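You operate a simulated robot arm through the tools that you are given. There is no shell and no other tool.

The job below is to be done with a simulated robot arm. You get a single attempt, and the scene is never put back.

## Task
Drain the grey water, plug the bowl and refill it to about its line.
Fine: swing the spout over the bowl, and back over the round mat afterwards. Where these are worked on the way, their far stop is far enough and under half their travel is too little: spout.

The check looks at the end state, three seconds after you hand in, the way a careful person would. Anything else that was tipped, shoved, dropped, spilled or broken makes it a failure.

## Robot
A 7-joint arm with a two-finger parallel gripper, fixed in place. Base frame: the origin is at the foot of the arm, x ahead of it, y to its left, z up. Lengths are in mm, angles in degrees, forces in N, time in s.
With the tool pointing down near the work surface it reaches from about 340 to 860 mm from the base axis. Its first joint turns from -166.0 to 166.0 degrees. Payload 3.43 kg.
The TCP is the grasp point between the finger pads, 34 mm short of the fingertips. In the tool frame z runs along the fingers and y along their closing line. The gripper opens to 128 mm. The fingers are 24 mm wide and 12 mm thick; the gripper's body (48 by 130 mm) begins 96 mm behind the TCP.
Orientation is that of the tool frame in the base frame, as a unit quaternion [w, x, y, z]. With the fingers straight down and closing along the base's y, the tool's x points along the base's -x, its y along +y and its z along -z.

## Interface
- The arm moves only by the tool servo_tool. Its argument "steps" is a list of rows, each an object of numbers (a shift or turn left out is 0, a gripper value left out holds the last): "x", "y", "z": the shift along the tool's x, y, z in mm; "rx", "ry", "rz": the turn, a rotation vector about the tool's x, y, z in rad; "gripper": the finger opening in mm, from 0 to 128. In form: [{"x": .., "y": .., "z": .., "rx": .., "ry": .., "rz": .., "gripper": ..}, ...]. A call has 1 to 20 rows; each row shifts and turns the commanded pose from where the row before left it, along the tool's axes as they then stand. A row lasts 0.2 s, in which the tool goes at most 50 mm and 8.6 degrees; a call with a longer step from one row to the next is refused whole, and so is a gripper value outside its range. Where a pose cannot be reached the arm comes as near as it can. A force on the tool above 40 N (or 10 N above the force at the start of the call, whichever is more), or a blocked arm, ends the call early, and 0.2 s more pass. Each finger travels about 153 mm/s and halts on what it meets, pressing with about 24 N; the grip force reading is that of the motor and also rises with nothing between the fingers. The clock runs only during rows and for 0.2 s after the last one: add rows that do not move to give the fingers time. The reply holds the time, the measured pose of the TCP, the force on the tool along the base axes, the opening and the grip force, in the units named above and with some noise, with the torque about the TCP (base axes, N m) and any sound that the robot's microphone picked up.
- Cameras (640 x 400 px; columns grow to the right, rows downward): "scene" is fixed at [218.5, -500.8, 1465.1]; the picture's right is [0.04, -1.00, 0.00], its down [-0.96, -0.04, -0.28] and it looks along [0.28, 0.01, -0.96] (base axes); focal length 293 px, centre (320, 200). "wrist" rides on the gripper at [76, -11, -160] in the tool frame; the picture's right is [0.15, 0.99, 0.00], its down [-0.88, 0.13, -0.46] and it looks along [-0.45, 0.07, 0.89] (tool axes); focal length 234 px, centre (320, 200). There is no depth. A picture from a camera that has moved, and an enlarged one, comes with that camera's place and axes in the base frame and with its lens.
- capture(camera): a new picture of that camera. It takes no simulated time.
- inspect(camera, box): a new picture of the part [left, top, right, bottom] of that camera's present view, enlarged. It takes no simulated time.
- close_job(): hands the job in; it is judged then, once.

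Places have to be worked out from the pictures, the camera data and where the tool is seen. Open the gripper and draw the arm clear of the work before you hand the job in, unless the task says otherwise.

The tools are called after ">>>" as name(argument=value, ...) on one line, values as JSON. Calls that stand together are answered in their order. servo_tool: Moves the arm, as the interface text tells. Its arguments: {"type":"object","properties":{"steps":{"type":"array","items":{"type":"object","properties":{"x":{"type":"number"},"y":{"type":"number"},"z":{"type":"number"},"rx":{"type":"number"},"ry":{"type":"number"},"rz":{"type":"number"},"gripper":{"type":"number"}}}}},"required":["steps"]} The other tools are called the same way: capture (camera) takes a picture; inspect (camera, box) takes an enlarged picture of a part of a camera's view; close_job () hands the job in.

At the start:

```text
t: 0.0
tool_pos: [315.3, -413.4, 1193.3]
orientation: [0.0, 0.001, 1.0, 0.0]
ft_force: [0.6, 1.0, -0.5]
torque: [0.02, -0.02, -0.01]
finger_gap: 128.0
grip_force: 0.0
```

scene: 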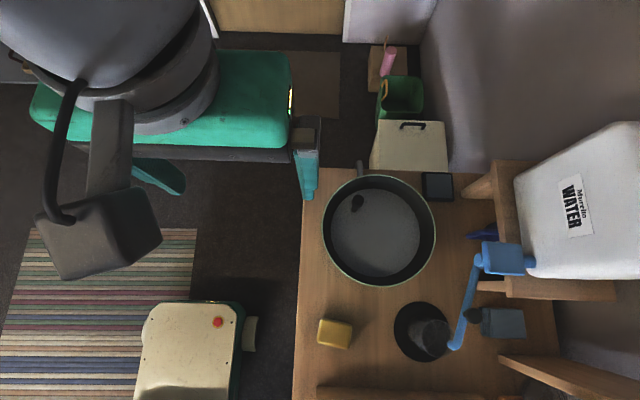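
wrist: 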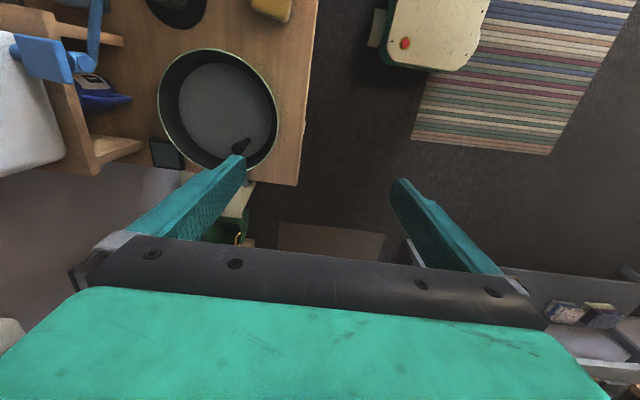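

I'll begin by enlarging the parts of the scene that matter: the bowl, the spout and its tap, and the round mat.

>>> inspect(camera="scene", box=[290, 150, 450, 250])

>>> inspect(camera="scene", box=[380, 220, 560, 370])

>>> inspect(camera="scene", box=[290, 160, 450, 300])

>>> inspect(camera="wrist", box=[0, 0, 320, 200])

>>> inspect(camera="scene", box=[340, 30, 640, 220])

```text
4.00 times, centred on (370, 200) of scene
camera zoom: at [218.5, -500.8, 1465.1], right [0.04, -1.0, 0.0], down [-0.96, -0.04, -0.28], along [0.28, 0.01, -0.96], focal length 1172 px, centre (120, 200)
```

zoom: 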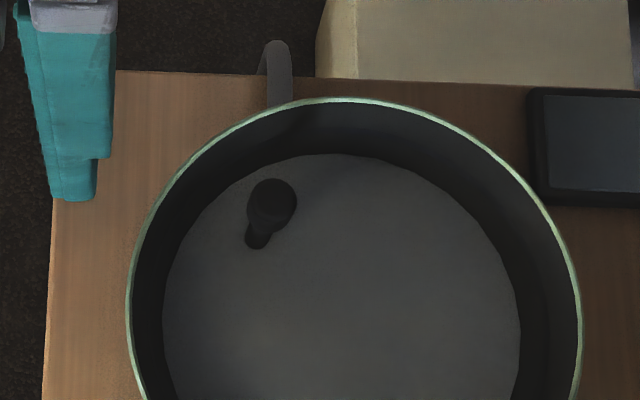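

```text
2.67 times, centred on (470, 295) of scene
camera zoom: at [218.5, -500.8, 1465.1], right [0.04, -1.0, 0.0], down [-0.96, -0.04, -0.28], along [0.28, 0.01, -0.96], focal length 781 px, centre (-80, -53)
```

zoom: 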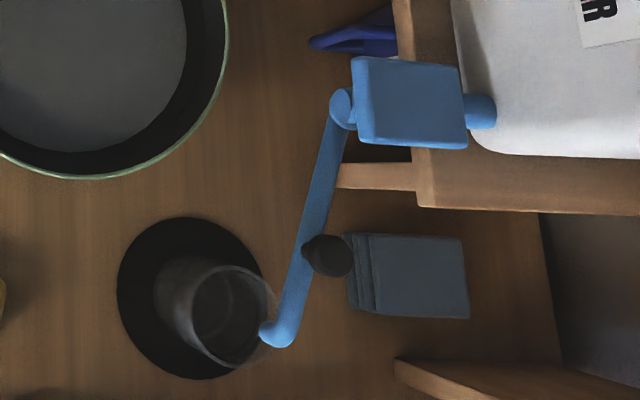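

```text
2.86 times, centred on (370, 230) of scene
camera zoom: at [218.5, -500.8, 1465.1], right [0.04, -1.0, 0.0], down [-0.96, -0.04, -0.28], along [0.28, 0.01, -0.96], focal length 837 px, centre (177, 114)
```

zoom: 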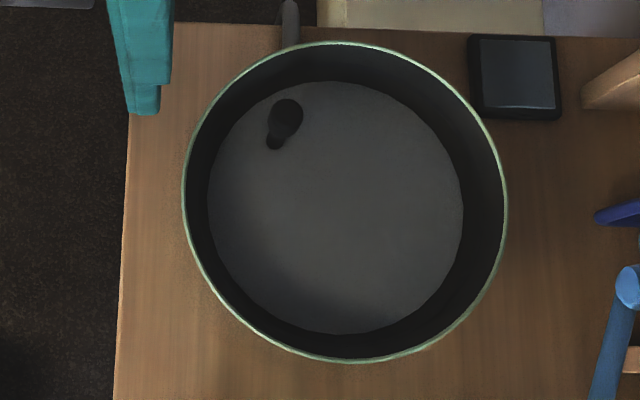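

```text
2.00 times, centred on (160, 100) of wrist
camera zoom: at [240.5, -425.4, 1353.8], right [-0.15, 0.99, 0.0], down [0.88, 0.13, 0.46], along [0.45, 0.07, -0.89], focal length 468 px, centre (640, 400)
```

zoom: 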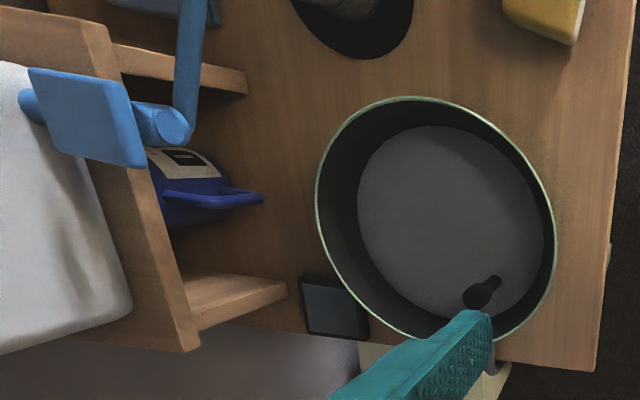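

```text
2.11 times, centred on (490, 125) of scene
camera zoom: at [218.5, -500.8, 1465.1], right [0.04, -1.0, 0.0], down [-0.96, -0.04, -0.28], along [0.28, 0.01, -0.96], focal length 617 px, centre (-38, 358)
```

zoom: 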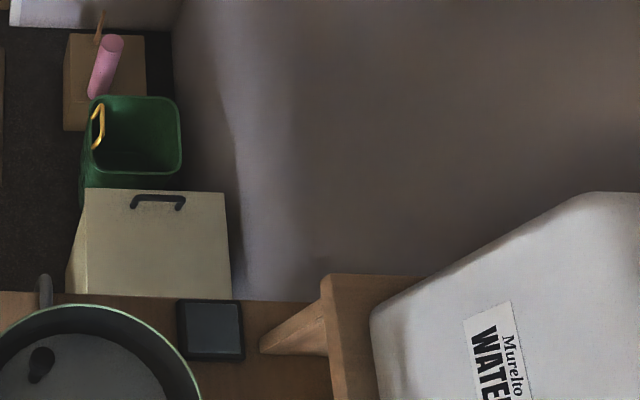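

The grey water, the plug and the spout can all be seen, and triangulating puts the bowl rim near (330, -623, 840) and the spout pivot near (271, -770, 959). I'll move the wrist camera sideways at height for closer views.

>>> servo_tool(steps=[{"x": 20, "y": -31, "z": 5}, {"x": 20, "y": -31, "z": 5}, {"x": 20, "y": -31, "z": 5}, {"x": 20, "y": -31, "z": 5}, {"x": 20, "y": -31, "z": 5}, {"x": 15, "y": -32, "z": 5}, {}])

>>> capture(camera="wrist")

>>> capture(camera="scene")

```text
t: 1.6
tool_pos: [204.1, -600.6, 1162.9]
orientation: [0.0, -0.001, 1.0, 0.0]
ft_force: [0.7, 0.2, 0.0]
torque: [-0.01, 0.0, -0.03]
finger_gap: 128.2
grip_force: 0.0
```

```text
taken
camera wrist: at [127.8, -612.4, 1323.0], right [-0.15, 0.99, 0.0], down [0.88, 0.13, 0.46], along [0.45, 0.07, -0.89], focal length 234 px, centre (320, 200)
```

wrist: 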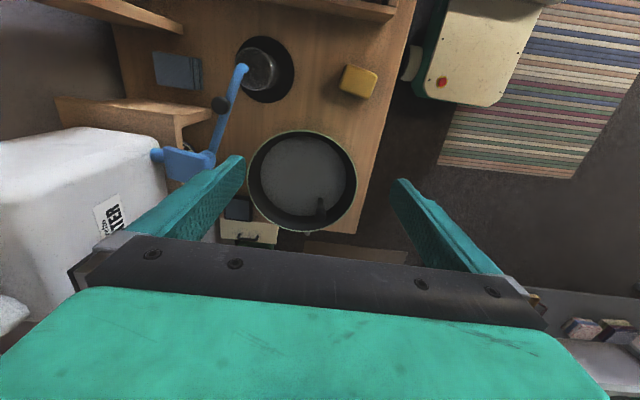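

```text
taken
```

scene: 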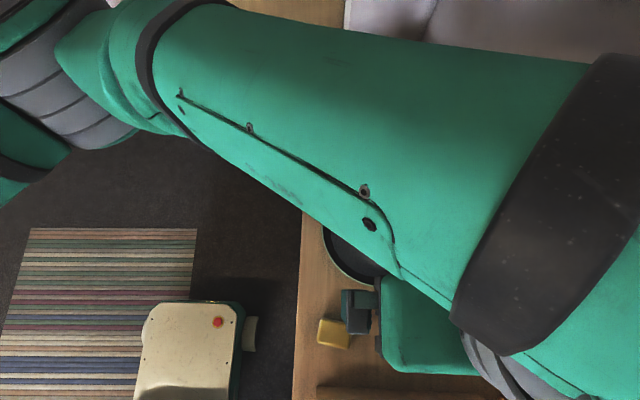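

From here the bowl and plug, the glass on its mat, the spout, the lever knob and the tank all show. I'll enlarge the spout area and the bowl.

>>> inspect(camera="wrist", box=[110, 20, 310, 190])

>>> inspect(camera="wrist", box=[220, 110, 380, 250])

>>> inspect(camera="wrist", box=[200, 190, 400, 260])

```text
2.35 times, centred on (210, 105) of wrist
camera zoom: at [127.8, -612.4, 1323.0], right [-0.15, 0.99, 0.0], down [0.88, 0.13, 0.46], along [0.45, 0.07, -0.89], focal length 551 px, centre (579, 424)
```

zoom: 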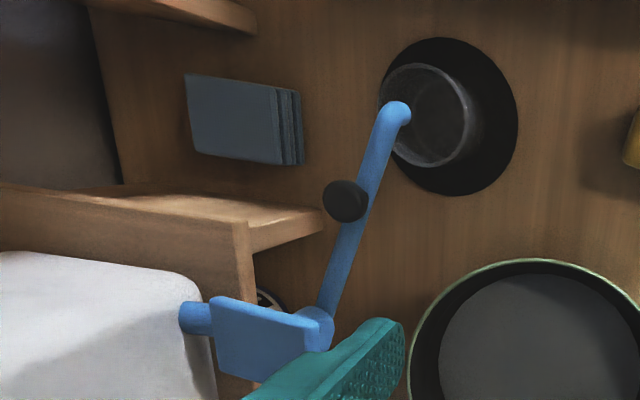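

```text
2.86 times, centred on (300, 180) of wrist
camera zoom: at [127.8, -612.4, 1323.0], right [-0.15, 0.99, 0.0], down [0.88, 0.13, 0.46], along [0.45, 0.07, -0.89], focal length 669 px, centre (377, 257)
```

zoom: 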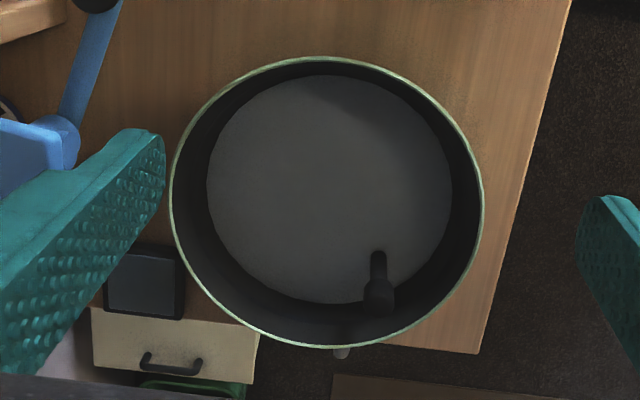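

```text
3.20 times, centred on (300, 225) of wrist
camera zoom: at [127.8, -612.4, 1323.0], right [-0.15, 0.99, 0.0], down [0.88, 0.13, 0.46], along [0.45, 0.07, -0.89], focal length 749 px, centre (384, 120)
```

zoom: 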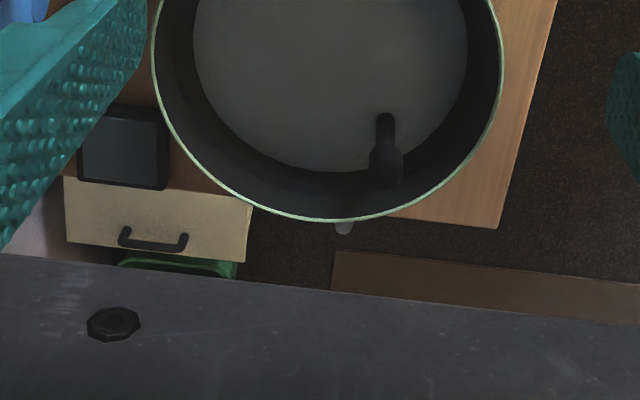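

The plug stands in the bowl's far-left quarter as a thin stem with a knob on top, and the spout has a dark knob halfway along it. I'll go over the bowl for a steeper and closer look, staying high.

>>> servo_tool(steps=[{"x": -40, "y": 0, "z": 20}, {"x": -40, "y": 0, "z": 20}, {"x": -40, "y": 0, "z": 20}, {"x": -40, "y": 0, "z": 20}, {"x": -30, "y": 0, "z": 20}, {"z": 10}, {}])

>>> capture(camera="wrist")

>>> inspect(camera="wrist", box=[200, 0, 440, 160])

>>> inspect(camera="wrist", box=[40, 0, 240, 125])

>>> capture(camera="scene")

```text
t: 3.2
tool_pos: [391.8, -601.6, 1053.6]
orientation: [-0.001, 0.0, 1.0, -0.001]
ft_force: [0.0, 0.2, 1.0]
torque: [0.0, -0.01, -0.02]
finger_gap: 127.8
grip_force: 0.0
```

```text
taken
camera wrist: at [316.2, -612.2, 1214.0], right [-0.15, 0.99, 0.0], down [0.88, 0.13, 0.46], along [0.45, 0.07, -0.89], focal length 234 px, centre (320, 200)
```

wrist: 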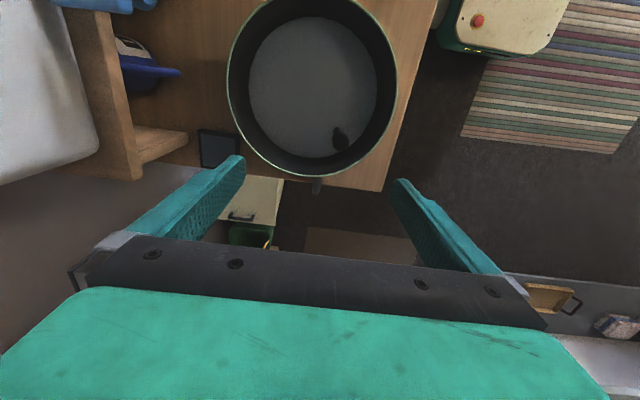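

```text
2.50 times, centred on (320, 80) of wrist
camera zoom: at [316.2, -612.2, 1214.0], right [-0.15, 0.99, 0.0], down [0.88, 0.13, 0.46], along [0.45, 0.07, -0.89], focal length 585 px, centre (320, 500)
```

zoom: 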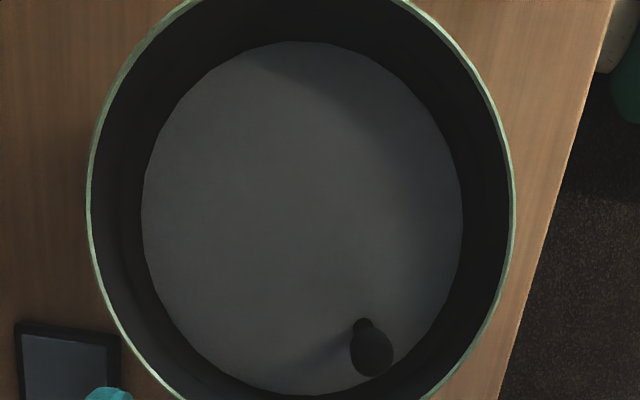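

```text
3.20 times, centred on (140, 62) of wrist
camera zoom: at [316.2, -612.2, 1214.0], right [-0.15, 0.99, 0.0], down [0.88, 0.13, 0.46], along [0.45, 0.07, -0.89], focal length 749 px, centre (896, 640)
```

zoom: 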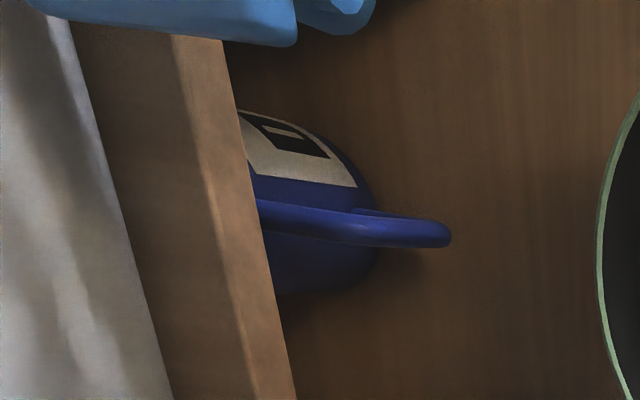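

```text
taken
```

scene: 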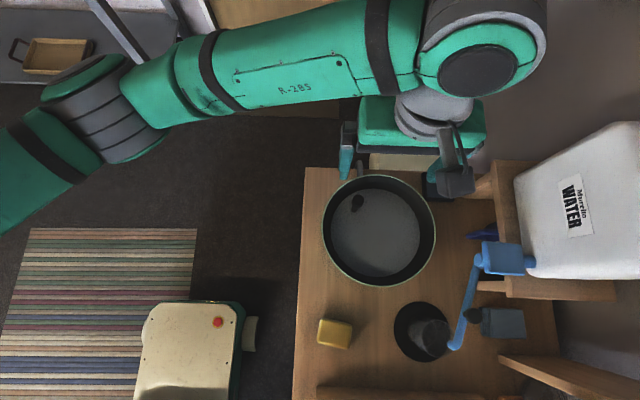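

Triangulating again puts the bowl centre at about (343, -623) with radius 123 and the plug knob at about (387, -571, 875). I need a lower, oblique look at the knob and the rim, so I'll back off toward -x and tilt the tool forward while well above the rim.

>>> servo_tool(steps=[{"x": 35, "y": 13}, {"x": 35, "y": 13}, {"x": 35, "y": 13}, {"x": 20, "y": 13, "z": 15}, {"ry": -0.13, "z": 10}, {"ry": -0.13, "z": 10}, {"ry": -0.13, "z": 5}, {"ry": -0.13}, {"ry": -0.13}, {"ry": -0.13}, {}])

>>> capture(camera="wrist")

>>> capture(camera="scene")

```text
t: 5.6
tool_pos: [268.8, -548.9, 1013.0]
orientation: [0.382, 0.0, 0.924, 0.001]
ft_force: [0.2, -0.5, -0.7]
torque: [0.01, 0.04, -0.02]
finger_gap: 127.8
grip_force: 0.0
```

```text
taken
camera wrist: at [102.6, -560.2, 1074.2], right [-0.1, 0.99, -0.1], down [0.3, 0.13, 0.94], along [0.95, 0.07, -0.31], focal length 234 px, centre (320, 200)
```

wrist: 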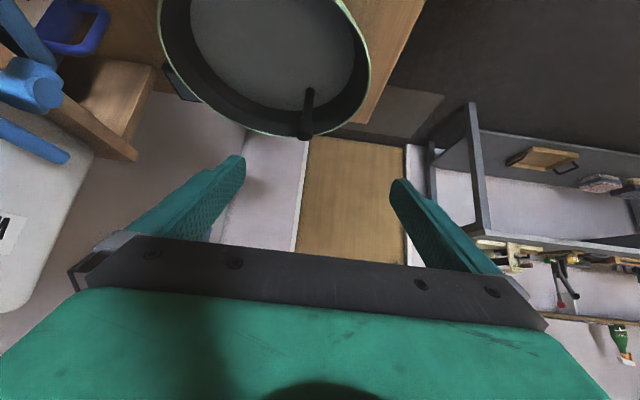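

```text
taken
```

scene: 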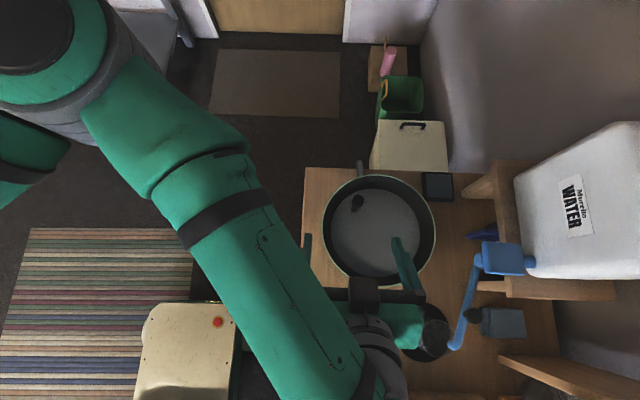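

The oblique view shows the stem rising out of the water to a knob. I'll enlarge it.

>>> inspect(camera="wrist", box=[150, 0, 390, 150])

>>> inspect(camera="wrist", box=[250, 60, 370, 140])

>>> inspect(camera="wrist", box=[0, 0, 200, 160])

```text
2.67 times, centred on (270, 75) of wrist
camera zoom: at [102.6, -560.2, 1074.2], right [-0.1, 0.99, -0.1], down [0.3, 0.13, 0.94], along [0.95, 0.07, -0.31], focal length 624 px, centre (453, 533)
```

zoom: 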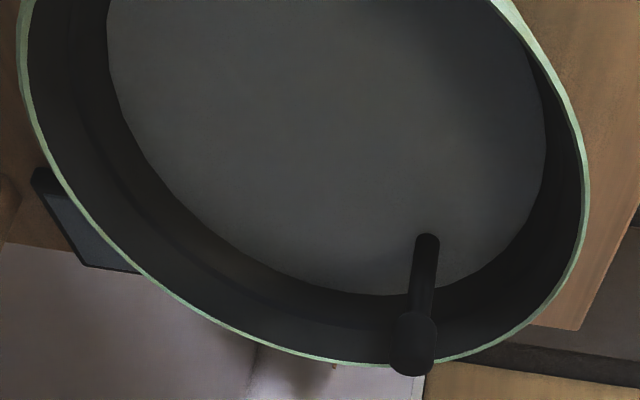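

```text
5.00 times, centred on (310, 100) of wrist
camera zoom: at [102.6, -560.2, 1074.2], right [-0.1, 0.99, -0.1], down [0.3, 0.13, 0.94], along [0.95, 0.07, -0.31], focal length 1171 px, centre (370, 700)
```

zoom: 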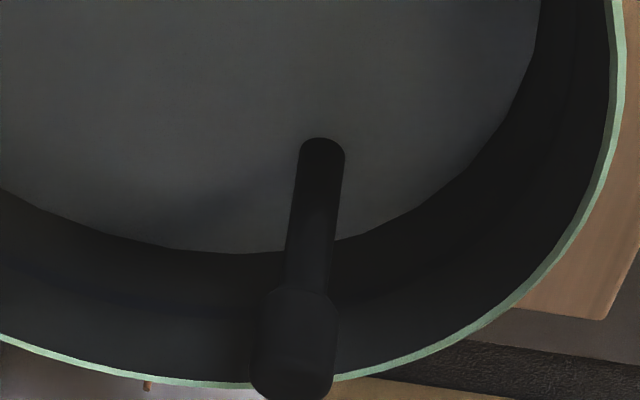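

```text
2.50 times, centred on (100, 80) of wrist
camera zoom: at [102.6, -560.2, 1074.2], right [-0.1, 0.99, -0.1], down [0.3, 0.13, 0.94], along [0.95, 0.07, -0.31], focal length 585 px, centre (870, 500)
```

zoom: 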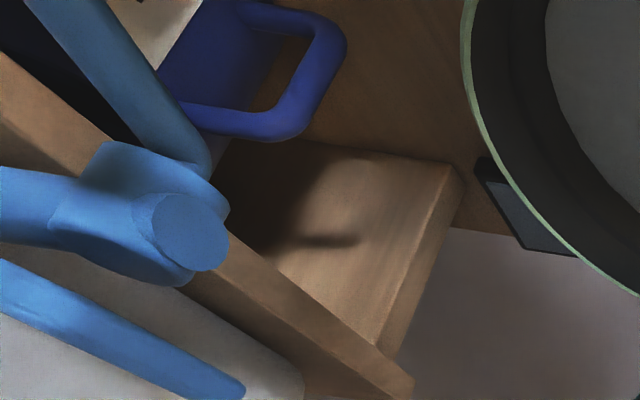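

The knob is at about (387, -572, 878), above the rim (about 840), and the water surface is near 811. I'll check the inner wall for the fill line from this view.

>>> inspect(camera="wrist", box=[190, 70, 290, 140])

>>> inspect(camera="wrist", box=[155, 0, 235, 60])

>>> inspect(camera="scene", box=[310, 165, 400, 235])

>>> inspect(camera="scene", box=[440, 220, 560, 300])

```text
5.71 times, centred on (240, 105) of wrist
camera zoom: at [102.6, -560.2, 1074.2], right [-0.1, 0.99, -0.1], down [0.3, 0.13, 0.94], along [0.95, 0.07, -0.31], focal length 1338 px, centre (777, 743)
```

zoom: 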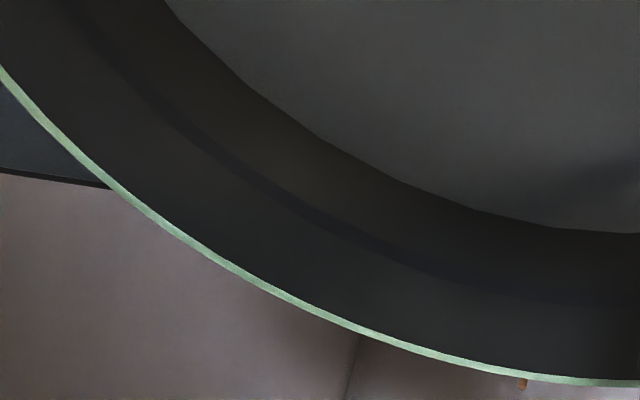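

```text
6.67 times, centred on (195, 30) of wrist
camera zoom: at [102.6, -560.2, 1074.2], right [-0.1, 0.99, -0.1], down [0.3, 0.13, 0.94], along [0.95, 0.07, -0.31], focal length 1561 px, centre (1153, 1333)
```

zoom: 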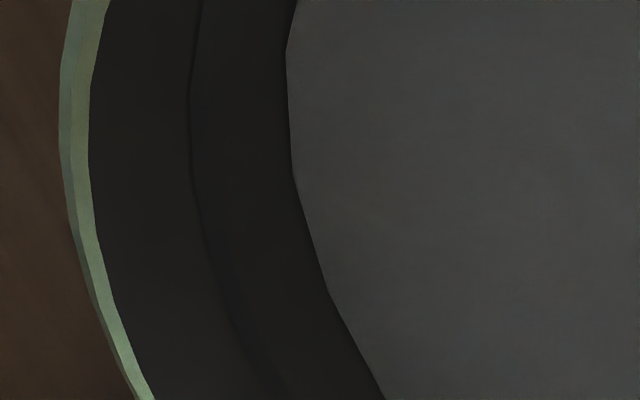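

```text
5.71 times, centred on (355, 200) of scene
camera zoom: at [218.5, -500.8, 1465.1], right [0.04, -1.0, 0.0], down [-0.96, -0.04, -0.28], along [0.28, 0.01, -0.96], focal length 1674 px, centre (120, 200)
```

zoom: 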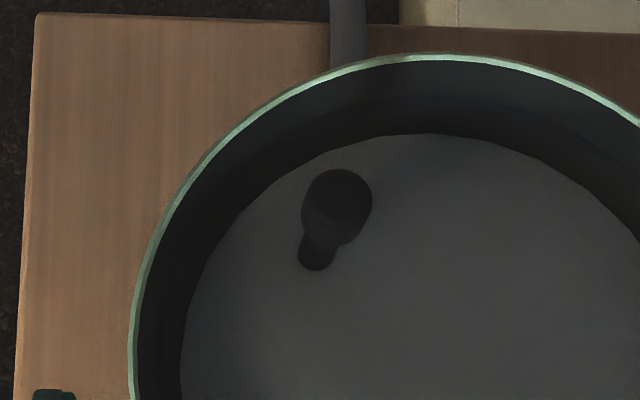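

```text
5.00 times, centred on (500, 260) of scene
camera zoom: at [218.5, -500.8, 1465.1], right [0.04, -1.0, 0.0], down [-0.96, -0.04, -0.28], along [0.28, 0.01, -0.96], focal length 1465 px, centre (-580, -100)
```

zoom: 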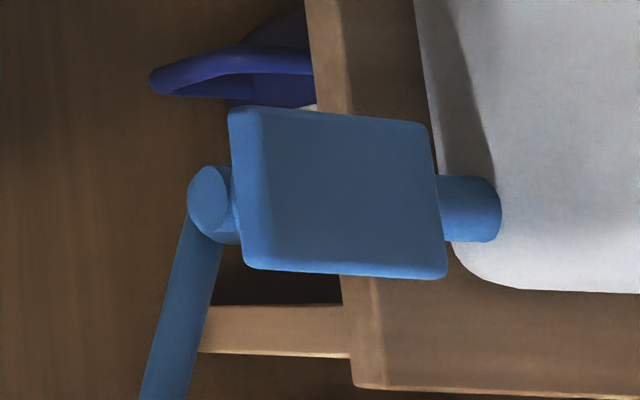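

A darker line runs around the inner wall, a little above the present water level: that is the fill line. Next I need the tap's blue paddle in profile, so I'll untilt, rise and turn the hand so the camera looks toward -y.

>>> servo_tool(steps=[{"ry": 0.13, "z": -12}, {"ry": 0.13, "z": -12}, {"ry": 0.13, "z": -12}, {"ry": 0.13, "z": -12}, {"ry": 0.13, "z": -12}, {"ry": 0.13, "z": -12}, {"rz": 0.143}, {"rz": 0.143}, {"rz": 0.143}, {"rz": 0.143}, {"rz": 0.143}, {"rz": 0.143}, {"rz": 0.143}, {"rz": 0.143}, {"rz": 0.143}, {"rz": 0.143}, {"rz": 0.14}, {}])

>>> capture(camera="wrist")

```text
t: 9.4
tool_pos: [238.4, -549.1, 1076.4]
orientation: [0.0, 0.707, 0.707, 0.0]
ft_force: [-0.2, -1.0, 0.7]
torque: [0.01, -0.01, -0.04]
finger_gap: 127.9
grip_force: 0.1
```

```text
taken
camera wrist: at [226.9, -473.4, 1237.0], right [0.99, 0.15, 0.0], down [0.13, -0.88, 0.46], along [0.07, -0.45, -0.89], focal length 234 px, centre (320, 200)
```

wrist: 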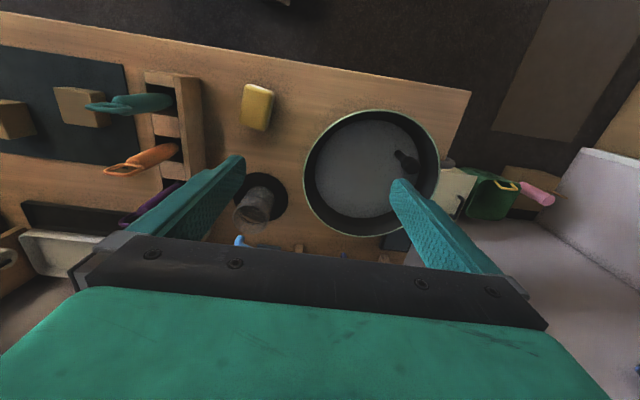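

The yaw worked, with tool x now along base +y. I'll step back and up, then tilt toward -y to look at the tap paddle.

>>> servo_tool(steps=[{"x": -20, "y": 14, "z": -20}, {"x": -20, "y": 15, "z": -20}, {"x": -20, "y": 15, "z": -5}, {"ry": -0.13}, {"ry": -0.13}, {"ry": -0.13}, {"ry": -0.13}, {"ry": -0.13}, {"ry": -0.13}, {}])

>>> capture(camera="wrist")

>>> inspect(camera="wrist", box=[220, 30, 420, 180])

>>> capture(camera="scene")

```text
t: 11.6
tool_pos: [282.4, -608.9, 1121.7]
orientation: [0.27, 0.653, 0.655, -0.269]
ft_force: [0.5, 0.4, 0.3]
torque: [-0.01, -0.02, 0.0]
finger_gap: 128.1
grip_force: 0.2
```

```text
taken
camera wrist: at [271.2, -443.2, 1182.5], right [0.99, 0.11, -0.1], down [0.13, -0.3, 0.94], along [0.07, -0.95, -0.31], focal length 234 px, centre (320, 200)
```

wrist: 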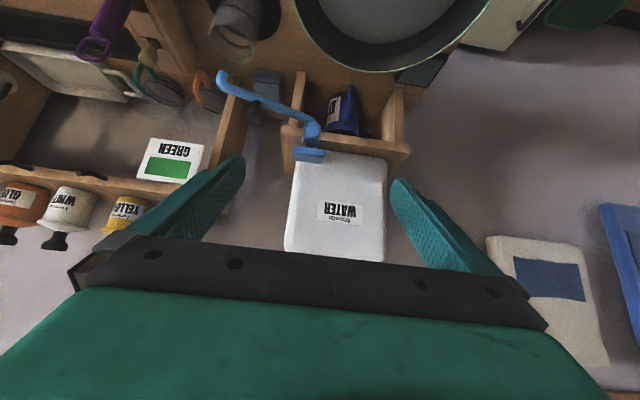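

```text
2.67 times, centred on (320, 105) of wrist
camera zoom: at [271.2, -443.2, 1182.5], right [0.99, 0.11, -0.1], down [0.13, -0.3, 0.94], along [0.07, -0.95, -0.31], focal length 624 px, centre (320, 453)
```

zoom: 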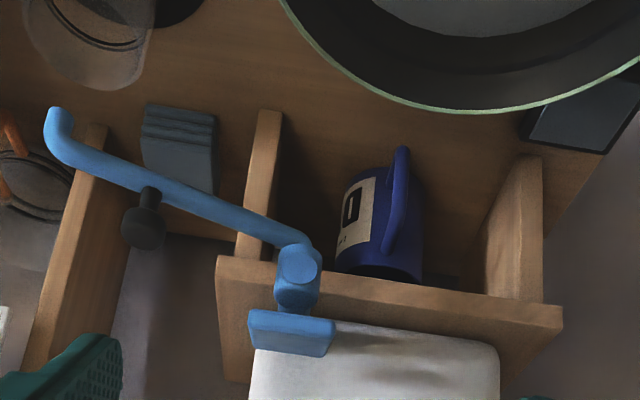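

```text
taken
```

scene: 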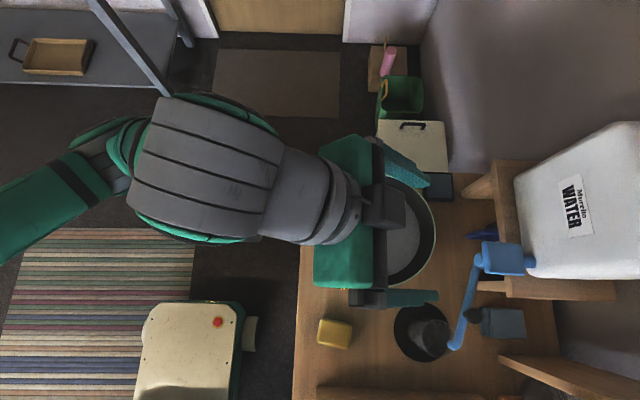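

The view is upside down, but it shows the tap clearly. A paddle sits above the spout pivot, and the spout carries an upright knob at about (181, -748, 963). I want the paddle in side profile to judge which way it works, so I'll untilt, yaw back partway and look from the -x side.

>>> servo_tool(steps=[{"ry": 0.13}, {"ry": 0.13}, {"ry": 0.13}, {"ry": 0.13}, {"ry": 0.13}, {"ry": 0.13}, {"rz": -0.144}, {"rz": -0.144}, {"rz": -0.144}, {"rz": -0.144}, {"rz": -0.144}, {"rz": -0.144}, {"rz": -0.144}, {"rz": -0.144}, {}])

>>> servo_tool(steps=[{"x": 25, "y": -34, "z": 10}, {"x": 25, "y": -34, "z": 10}, {"x": 25, "y": -34, "z": 10}, {"x": 25, "y": -34, "z": 10}, {"x": 25, "y": -34, "z": 10}, {"ry": -0.137}, {"ry": -0.137}, {"ry": -0.137}, {"ry": -0.137}, {"ry": -0.137}, {"ry": -0.137}, {"ry": -0.137}, {}])

>>> capture(camera="wrist")

>>> capture(camera="scene")

```text
t: 14.8
tool_pos: [283.2, -608.9, 1122.1]
orientation: [-0.001, 0.207, 0.978, 0.0]
ft_force: [0.5, 0.4, 0.6]
torque: [-0.02, 0.03, 0.0]
finger_gap: 127.9
grip_force: 0.0
```

```text
t: 17.6
tool_pos: [99.3, -714.0, 1070.6]
orientation: [0.452, 0.183, 0.868, -0.095]
ft_force: [0.2, 0.7, -0.1]
torque: [0.02, -0.01, 0.01]
finger_gap: 128.0
grip_force: 0.2
```

```text
taken
camera wrist: at [-65.4, -653.9, 1101.8], right [0.32, 0.94, -0.12], down [0.17, 0.07, 0.98], along [0.93, -0.34, -0.14], focal length 234 px, centre (320, 200)
```

wrist: 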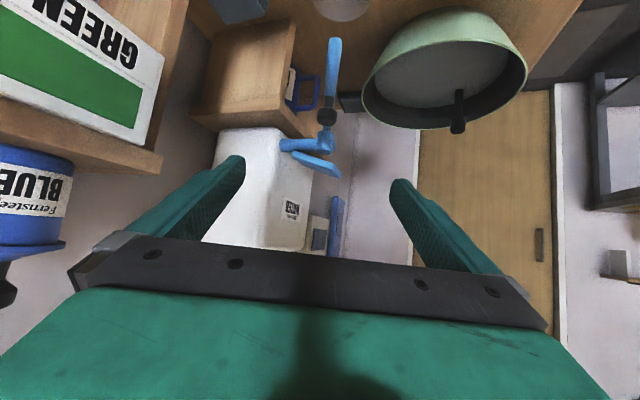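

```text
taken
```

scene: 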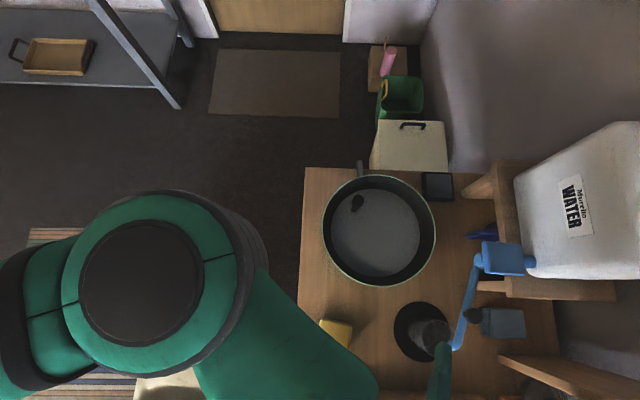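

The paddle is now visible in side profile. I'll enlarge it.

>>> inspect(camera="wrist", box=[250, 20, 390, 200])

>>> inspect(camera="wrist", box=[260, 110, 360, 190])

>>> inspect(camera="wrist", box=[350, 0, 550, 140])

```text
2.22 times, centred on (320, 110) of wrist
camera zoom: at [-65.4, -653.9, 1101.8], right [0.32, 0.94, -0.12], down [0.17, 0.07, 0.98], along [0.93, -0.34, -0.14], focal length 520 px, centre (320, 400)
```

zoom: 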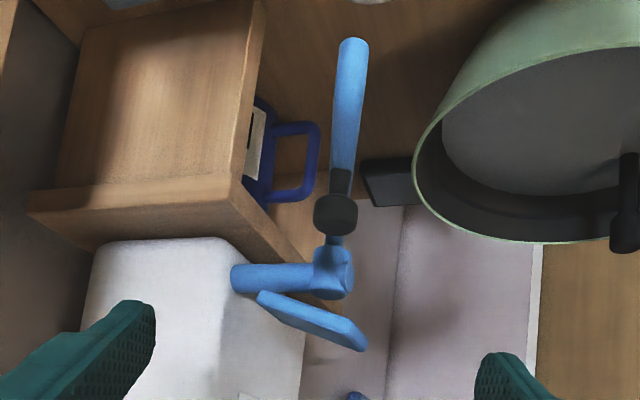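

```text
5.00 times, centred on (310, 150) of wrist
camera zoom: at [-65.4, -653.9, 1101.8], right [0.32, 0.94, -0.12], down [0.17, 0.07, 0.98], along [0.93, -0.34, -0.14], focal length 1171 px, centre (370, 450)
```

zoom: 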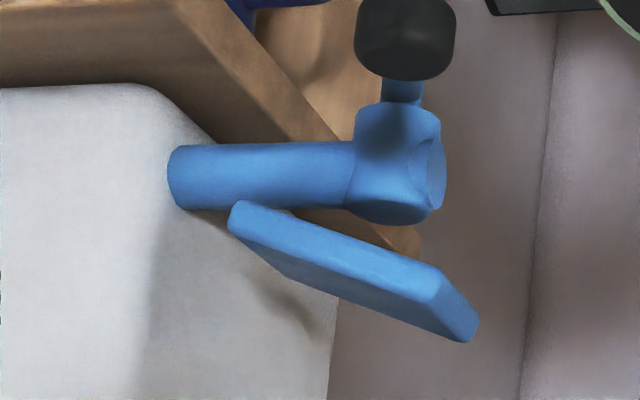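

```text
2.86 times, centred on (450, 70) of wrist
camera zoom: at [-65.4, -653.9, 1101.8], right [0.32, 0.94, -0.12], down [0.17, 0.07, 0.98], along [0.93, -0.34, -0.14], focal length 669 px, centre (-51, 571)
```

zoom: 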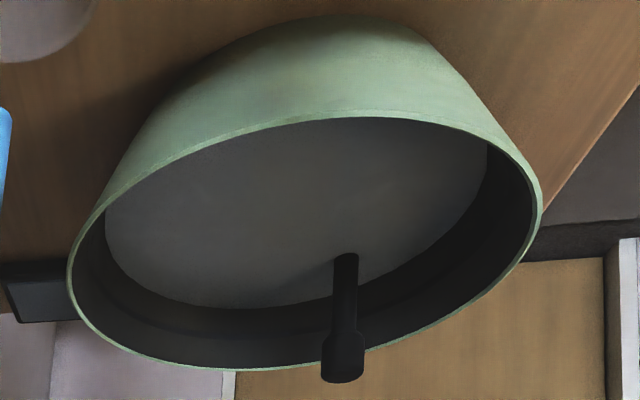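

The profile shows a press-down paddle: hinged near the tank at about (y=-820, z=981), with its free front edge raised at about (271, -752, 1005). First the plug: I'll untilt, turn the hand so the camera looks over the bowl and the closing line runs tangentially, and go above the plug knob.

>>> servo_tool(steps=[{"ry": 0.137}, {"ry": 0.137}, {"ry": 0.137}, {"ry": 0.137}, {"ry": 0.137}, {"ry": 0.137}, {"ry": 0.137}, {"rz": -0.1443}, {"rz": -0.1443}, {"rz": -0.1443}, {"rz": -0.1443}, {"rz": -0.1443}, {"rz": -0.1443}, {"rz": -0.1443}, {"rz": -0.1443}, {"rz": -0.1443}, {}])

>>> servo_tool(steps=[{"x": -36.75, "y": -16.2, "z": 8.8}, {"x": -36.75, "y": -16.2, "z": 8.8}, {"x": -36.75, "y": -16.2, "z": 8.8}, {"x": -36.75, "y": -16.2, "z": 8.8}, {"x": -36.75, "y": -16.2, "z": 8.8, "gripper": 60}, {"x": -36.75, "y": -16.2, "z": 8.8}, {"x": -36.75, "y": -16.2, "z": 8.8}, {"x": -36.75, "y": -16.2, "z": 8.8}, {}, {}])

>>> capture(camera="wrist")

>>> capture(camera="scene")

```text
t: 21.2
tool_pos: [99.5, -714.0, 1071.0]
orientation: [0.0, -0.428, 0.904, 0.0]
ft_force: [-0.6, -1.1, 0.0]
torque: [0.0, -0.01, -0.02]
finger_gap: 128.1
grip_force: 0.1
```

```text
t: 23.4
tool_pos: [387.1, -568.8, 1000.7]
orientation: [0.0, -0.426, 0.904, 0.0]
ft_force: [0.0, 0.8, -0.2]
torque: [0.02, -0.04, 0.0]
finger_gap: 59.8
grip_force: 0.1
```

```text
taken
camera wrist: at [347.0, -634.5, 1161.8], right [-0.86, 0.52, 0.0], down [0.46, 0.76, 0.46], along [0.23, 0.39, -0.89], focal length 234 px, centre (320, 200)
```

wrist: 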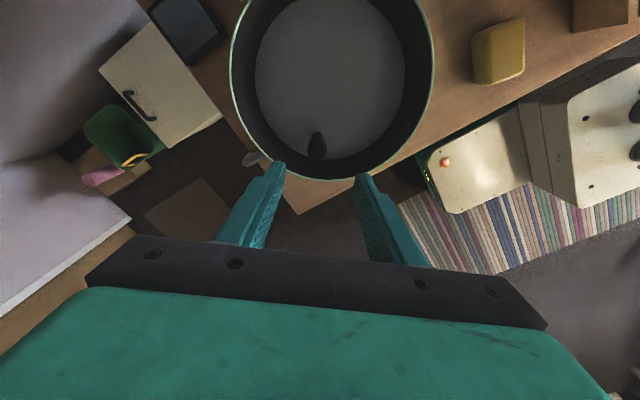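

```text
taken
```

scene: 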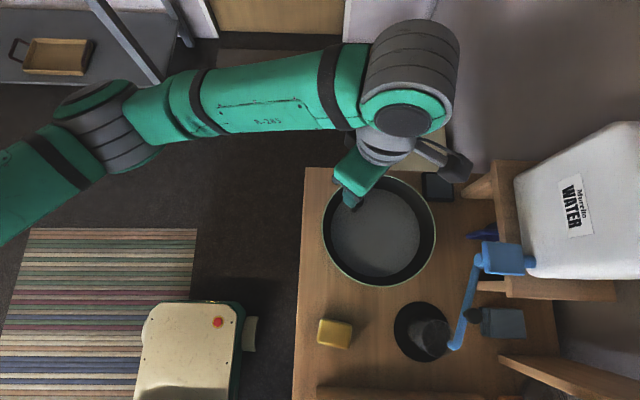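

The plug knob sits between the fingers' planes at image (317, 147). I'll enlarge it to refine the alignment before descending.

>>> inspect(camera="wrist", box=[270, 110, 370, 190])

>>> inspect(camera="wrist", box=[90, 60, 290, 230])

```text
5.00 times, centred on (320, 150) of wrist
camera zoom: at [347.0, -634.5, 1161.8], right [-0.86, 0.52, 0.0], down [0.46, 0.76, 0.46], along [0.23, 0.39, -0.89], focal length 1171 px, centre (320, 450)
```

zoom: 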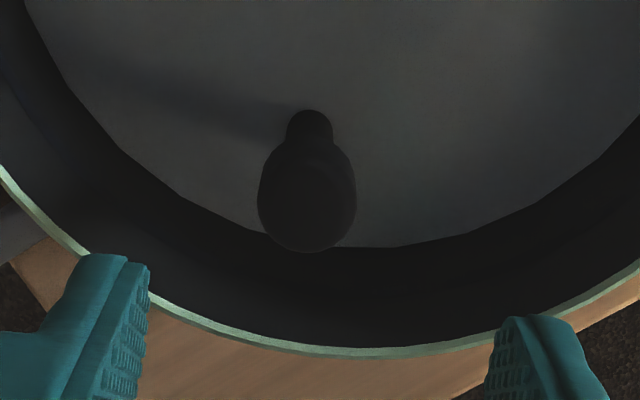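

```text
2.35 times, centred on (190, 145) of wrist
camera zoom: at [347.0, -634.5, 1161.8], right [-0.86, 0.52, 0.0], down [0.46, 0.76, 0.46], along [0.23, 0.39, -0.89], focal length 551 px, centre (626, 329)
```

zoom: 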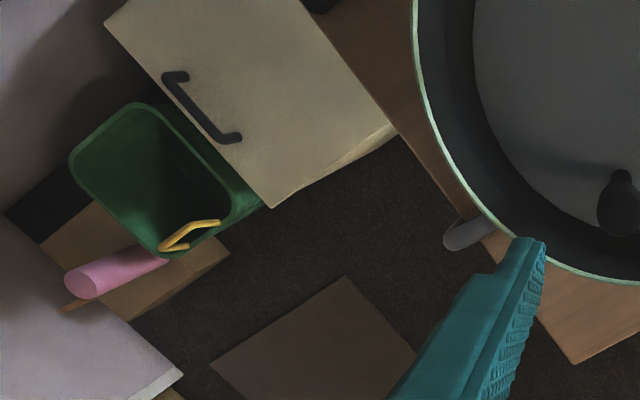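

Something important here: a grey drain pipe sticks out past the table's far edge, with its end near (515, -590, 778), and I see only floor under it while a green bucket stands apart. Before pulling the plug I must see where that pipe empties, so I'll turn the hand to look from the +y side.

>>> servo_tool(steps=[{"rz": 0.1443, "z": -5}, {"rz": 0.1443, "z": -5}, {"rz": 0.1443}, {"rz": 0.1443}, {"rz": 0.1443}, {"rz": 0.1443}, {"rz": 0.1443}, {"rz": 0.1443}, {"rz": 0.1443}, {"rz": 0.1443}, {"rz": 0.1443}, {"rz": 0.1443}, {"rz": 0.1443}, {"rz": 0.1443}, {"rz": 0.1443}, {"rz": 0.1443}, {"rz": 0.1443}, {}])

>>> servo_tool(steps=[{"x": 18, "y": 29}, {"x": 18, "y": 29}, {"x": 18, "y": 29, "z": 10}, {"x": 18, "y": 29, "z": 10}, {"y": 28, "z": 10}, {"ry": -0.13}, {"ry": -0.13}, {"ry": -0.13}, {"ry": -0.13}, {"ry": -0.13}, {"ry": -0.13}, {}])

>>> capture(camera="wrist")

>>> capture(camera="scene")

```text
t: 27.2
tool_pos: [386.2, -569.3, 1011.0]
orientation: [0.0, 0.708, 0.706, 0.0]
ft_force: [-0.2, 0.1, 0.3]
torque: [0.03, 0.04, 0.02]
finger_gap: 59.7
grip_force: 0.1
```

```text
t: 29.8
tool_pos: [530.3, -497.4, 982.2]
orientation: [0.269, 0.654, 0.654, -0.269]
ft_force: [0.5, -0.8, -0.9]
torque: [-0.01, -0.03, 0.0]
finger_gap: 59.9
grip_force: 0.0
```

```text
taken
camera wrist: at [519.1, -331.5, 1042.2], right [0.99, 0.1, -0.1], down [0.13, -0.3, 0.94], along [0.07, -0.95, -0.31], focal length 234 px, centre (320, 200)
```

wrist: 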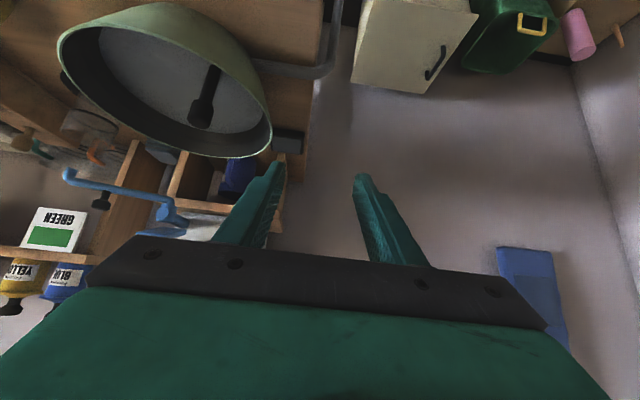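

```text
taken
```

scene: 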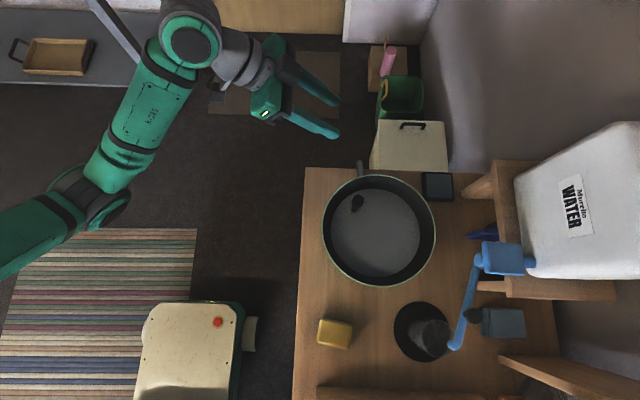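

The pipe leaves the bowl's base, turns at the table edge and runs downward, so I'll zoom on it and then tilt back to see where it ends.

>>> inspect(camera="wrist", box=[220, 0, 400, 110])

>>> servo_tool(steps=[{"ry": 0.14}, {"ry": 0.14}, {"ry": 0.14}, {}])

>>> capture(camera="wrist")

>>> inspect(camera="wrist", box=[200, 0, 440, 150])

```text
3.56 times, centred on (310, 55) of wrist
camera zoom: at [519.1, -331.5, 1042.2], right [0.99, 0.1, -0.1], down [0.13, -0.3, 0.94], along [0.07, -0.95, -0.31], focal length 833 px, centre (356, 716)
```

zoom: 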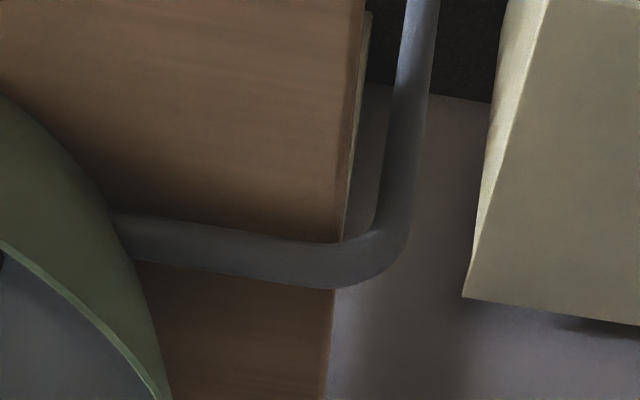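

```text
t: 30.8
tool_pos: [530.3, -498.4, 981.9]
orientation: [0.127, 0.696, 0.696, -0.126]
ft_force: [-0.5, -0.8, 0.3]
torque: [0.0, 0.01, 0.04]
finger_gap: 59.7
grip_force: 0.1
```

```text
taken
camera wrist: at [519.0, -370.2, 1105.0], right [0.99, 0.14, -0.05], down [0.13, -0.66, 0.74], along [0.07, -0.73, -0.67], focal length 234 px, centre (320, 200)
```

wrist: 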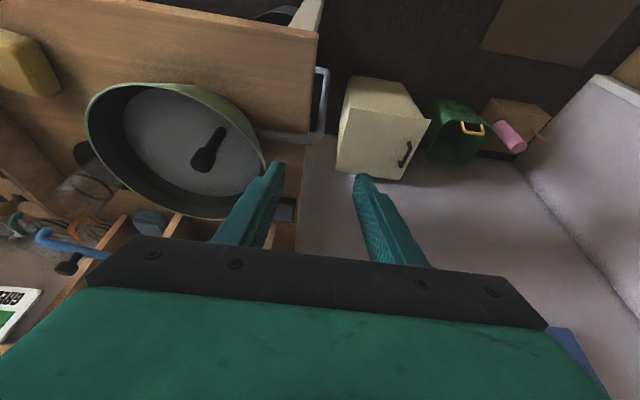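

```text
2.67 times, centred on (320, 75) of wrist
camera zoom: at [519.0, -370.2, 1105.0], right [0.99, 0.14, -0.05], down [0.13, -0.66, 0.74], along [0.07, -0.73, -0.67], focal length 624 px, centre (320, 533)
```

zoom: 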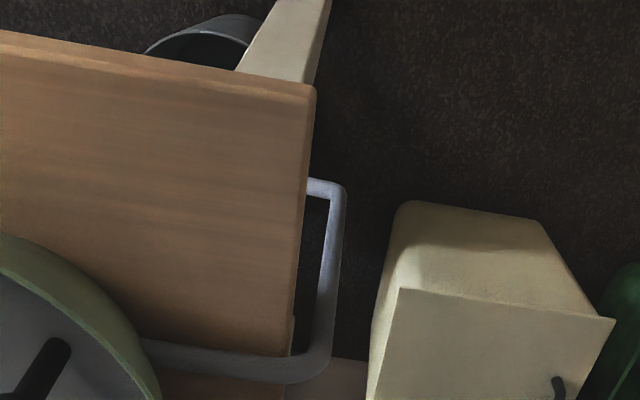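

The pipe loops back under the table, and I glimpse the rim of a dark bucket down there. I'll lower the camera on the open +y side to confirm that the outlet really is over that bucket.

>>> servo_tool(steps=[{"ry": 0.12}, {"ry": 0.12}, {"ry": 0.12}, {"x": 30, "y": -12, "z": 10}, {"x": 30, "y": -15, "z": 20}, {"x": 30, "y": -18, "z": 30}, {"x": 30, "y": -18, "z": 34}, {"x": 24, "y": -18, "z": 36}, {"y": -18, "z": 40}, {"z": 40}, {"ry": -0.122}, {"ry": -0.122}, {"ry": -0.122}, {"ry": -0.122}, {"ry": -0.122}, {}])

>>> capture(camera="wrist")

>>> inspect(camera="wrist", box=[200, 0, 440, 150])

```text
t: 34.2
tool_pos: [431.3, -352.4, 769.7]
orientation: [0.213, 0.675, 0.674, -0.212]
ft_force: [-0.3, -0.2, 0.2]
torque: [-0.04, -0.02, -0.05]
finger_gap: 60.3
grip_force: 0.1
```

```text
taken
camera wrist: at [419.5, -199.2, 859.3], right [0.99, 0.12, -0.08], down [0.13, -0.46, 0.88], along [0.07, -0.88, -0.47], focal length 234 px, centre (320, 200)
```

wrist: 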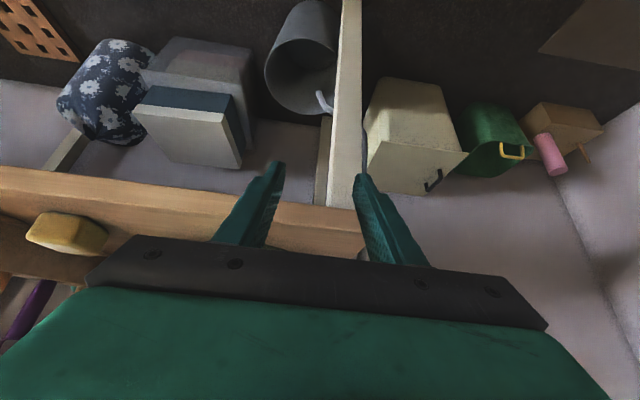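

```text
2.67 times, centred on (320, 75) of wrist
camera zoom: at [419.5, -199.2, 859.3], right [0.99, 0.12, -0.08], down [0.13, -0.46, 0.88], along [0.07, -0.88, -0.47], focal length 624 px, centre (320, 533)
```

zoom: 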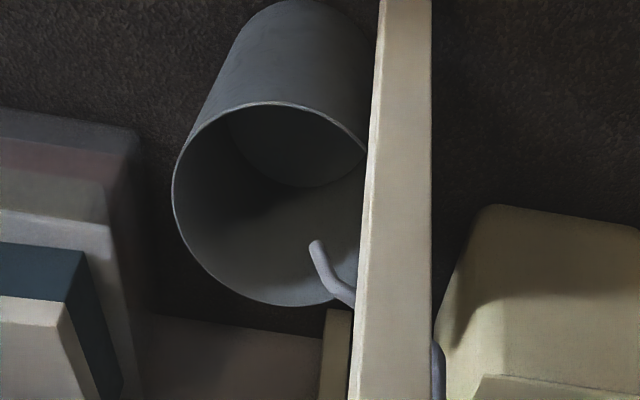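

The pipe's end hangs over an empty grey bucket under the table, so draining is safe. I'll return to above the plug knob with the tangential orientation.

>>> servo_tool(steps=[{"ry": 0.122}, {"ry": 0.122}, {"ry": 0.122}, {"ry": 0.122}, {"ry": 0.122}, {"z": -45}, {"z": -45}, {"z": -45}, {"z": -45}, {"z": -45}, {"x": -45}, {"x": -45, "y": -10}, {"x": -45, "y": -10}, {"x": -45, "y": -10}, {"x": -38, "y": -14}, {}])

>>> servo_tool(steps=[{"rz": -0.1443}, {"rz": -0.1443}, {"rz": -0.1443}, {"rz": -0.1443}, {"rz": -0.1443}, {"rz": -0.1443}, {"rz": -0.1443}, {"rz": -0.1443}, {"rz": -0.1443}, {"rz": -0.1443}, {"rz": -0.1443}, {"rz": -0.1443}, {"rz": -0.1443}, {"rz": -0.1443}, {"rz": -0.1443}, {"rz": -0.1443}, {"rz": -0.1443}, {}])

>>> inspect(camera="wrist", box=[260, 90, 380, 190])

```text
t: 37.6
tool_pos: [387.2, -571.0, 995.6]
orientation: [0.0, 0.707, 0.707, 0.0]
ft_force: [1.1, -0.7, 0.1]
torque: [-0.02, 0.0, 0.02]
finger_gap: 59.6
grip_force: 0.1
```

```text
t: 41.4
tool_pos: [387.2, -570.9, 995.3]
orientation: [0.0, -0.427, 0.904, 0.001]
ft_force: [-1.0, 0.0, -0.2]
torque: [-0.01, 0.01, 0.0]
finger_gap: 60.1
grip_force: 0.1
```

```text
4.00 times, centred on (320, 140) of wrist
camera zoom: at [347.6, -637.0, 1156.8], right [-0.86, 0.51, 0.0], down [0.46, 0.76, 0.46], along [0.23, 0.39, -0.89], focal length 937 px, centre (320, 440)
```

zoom: 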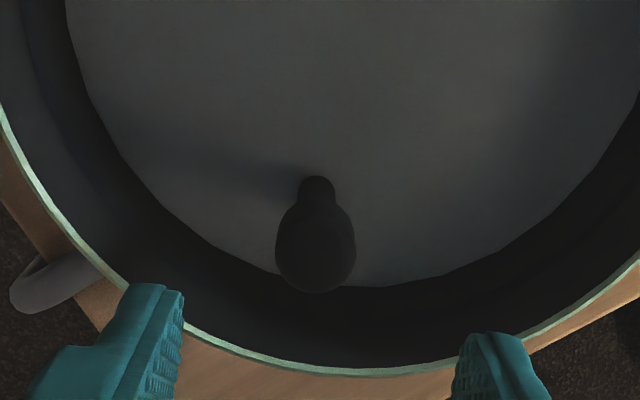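

The knob projects to (388, -572), right under the TCP at (387, -571). I'll descend in stages with the fingers open around it.

>>> servo_tool(steps=[{"z": 35}, {"z": 35}, {"z": 30}, {}])

>>> inspect(camera="wrist", box=[240, 60, 400, 200])

>>> capture(camera="scene")

```text
t: 42.4
tool_pos: [388.4, -572.3, 896.1]
orientation: [0.0, -0.428, 0.904, 0.0]
ft_force: [0.1, -0.6, -0.2]
torque: [-0.03, 0.01, 0.0]
finger_gap: 60.2
grip_force: 0.0
```

```text
2.86 times, centred on (320, 130) of wrist
camera zoom: at [348.4, -637.6, 1056.3], right [-0.86, 0.52, 0.0], down [0.46, 0.76, 0.46], along [0.23, 0.39, -0.89], focal length 669 px, centre (320, 400)
```

zoom: 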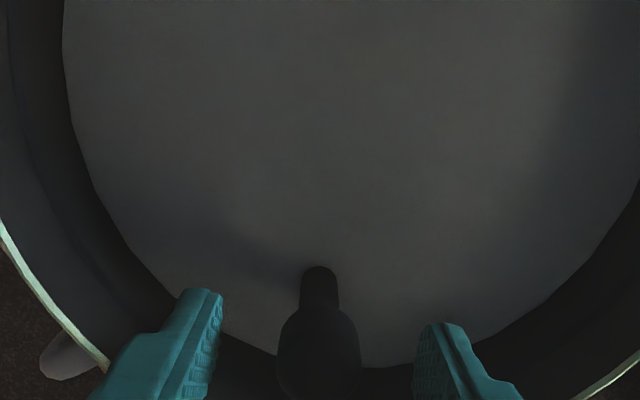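

```text
taken
```

scene: 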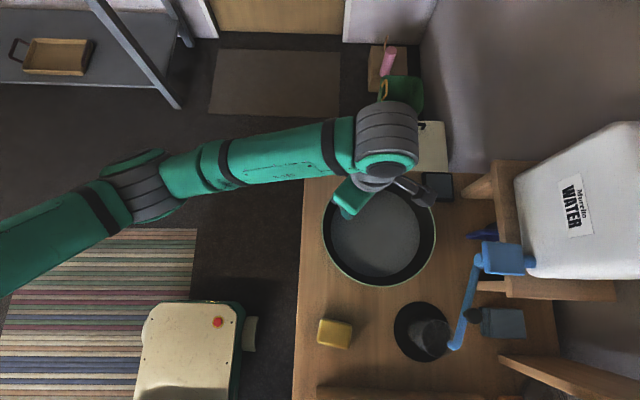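

The knob is centred between the fingers. I'll go down 14 mm more and close on it.

>>> servo_tool(steps=[{"z": 14}, {}, {"gripper": 10}, {}, {}])

>>> inspect(camera="wrist", box=[240, 60, 400, 200])

```text
t: 43.6
tool_pos: [388.1, -569.9, 882.0]
orientation: [-0.001, -0.428, 0.904, 0.0]
ft_force: [0.6, -0.6, -0.6]
torque: [-0.03, -0.04, -0.01]
finger_gap: 22.5
grip_force: 23.8
```

```text
2.86 times, centred on (320, 130) of wrist
camera zoom: at [348.1, -637.2, 1042.8], right [-0.86, 0.52, 0.0], down [0.46, 0.76, 0.46], along [0.23, 0.39, -0.89], focal length 669 px, centre (320, 400)
```

zoom: 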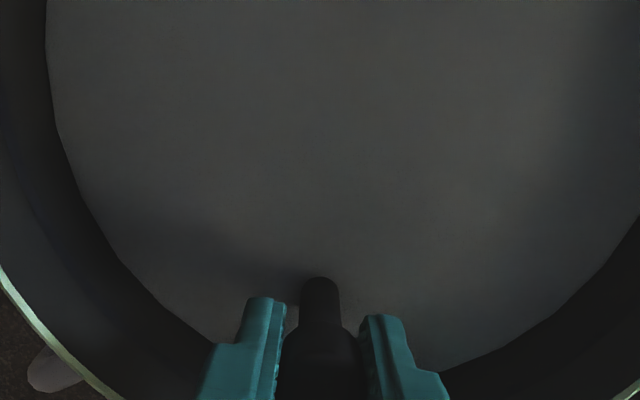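

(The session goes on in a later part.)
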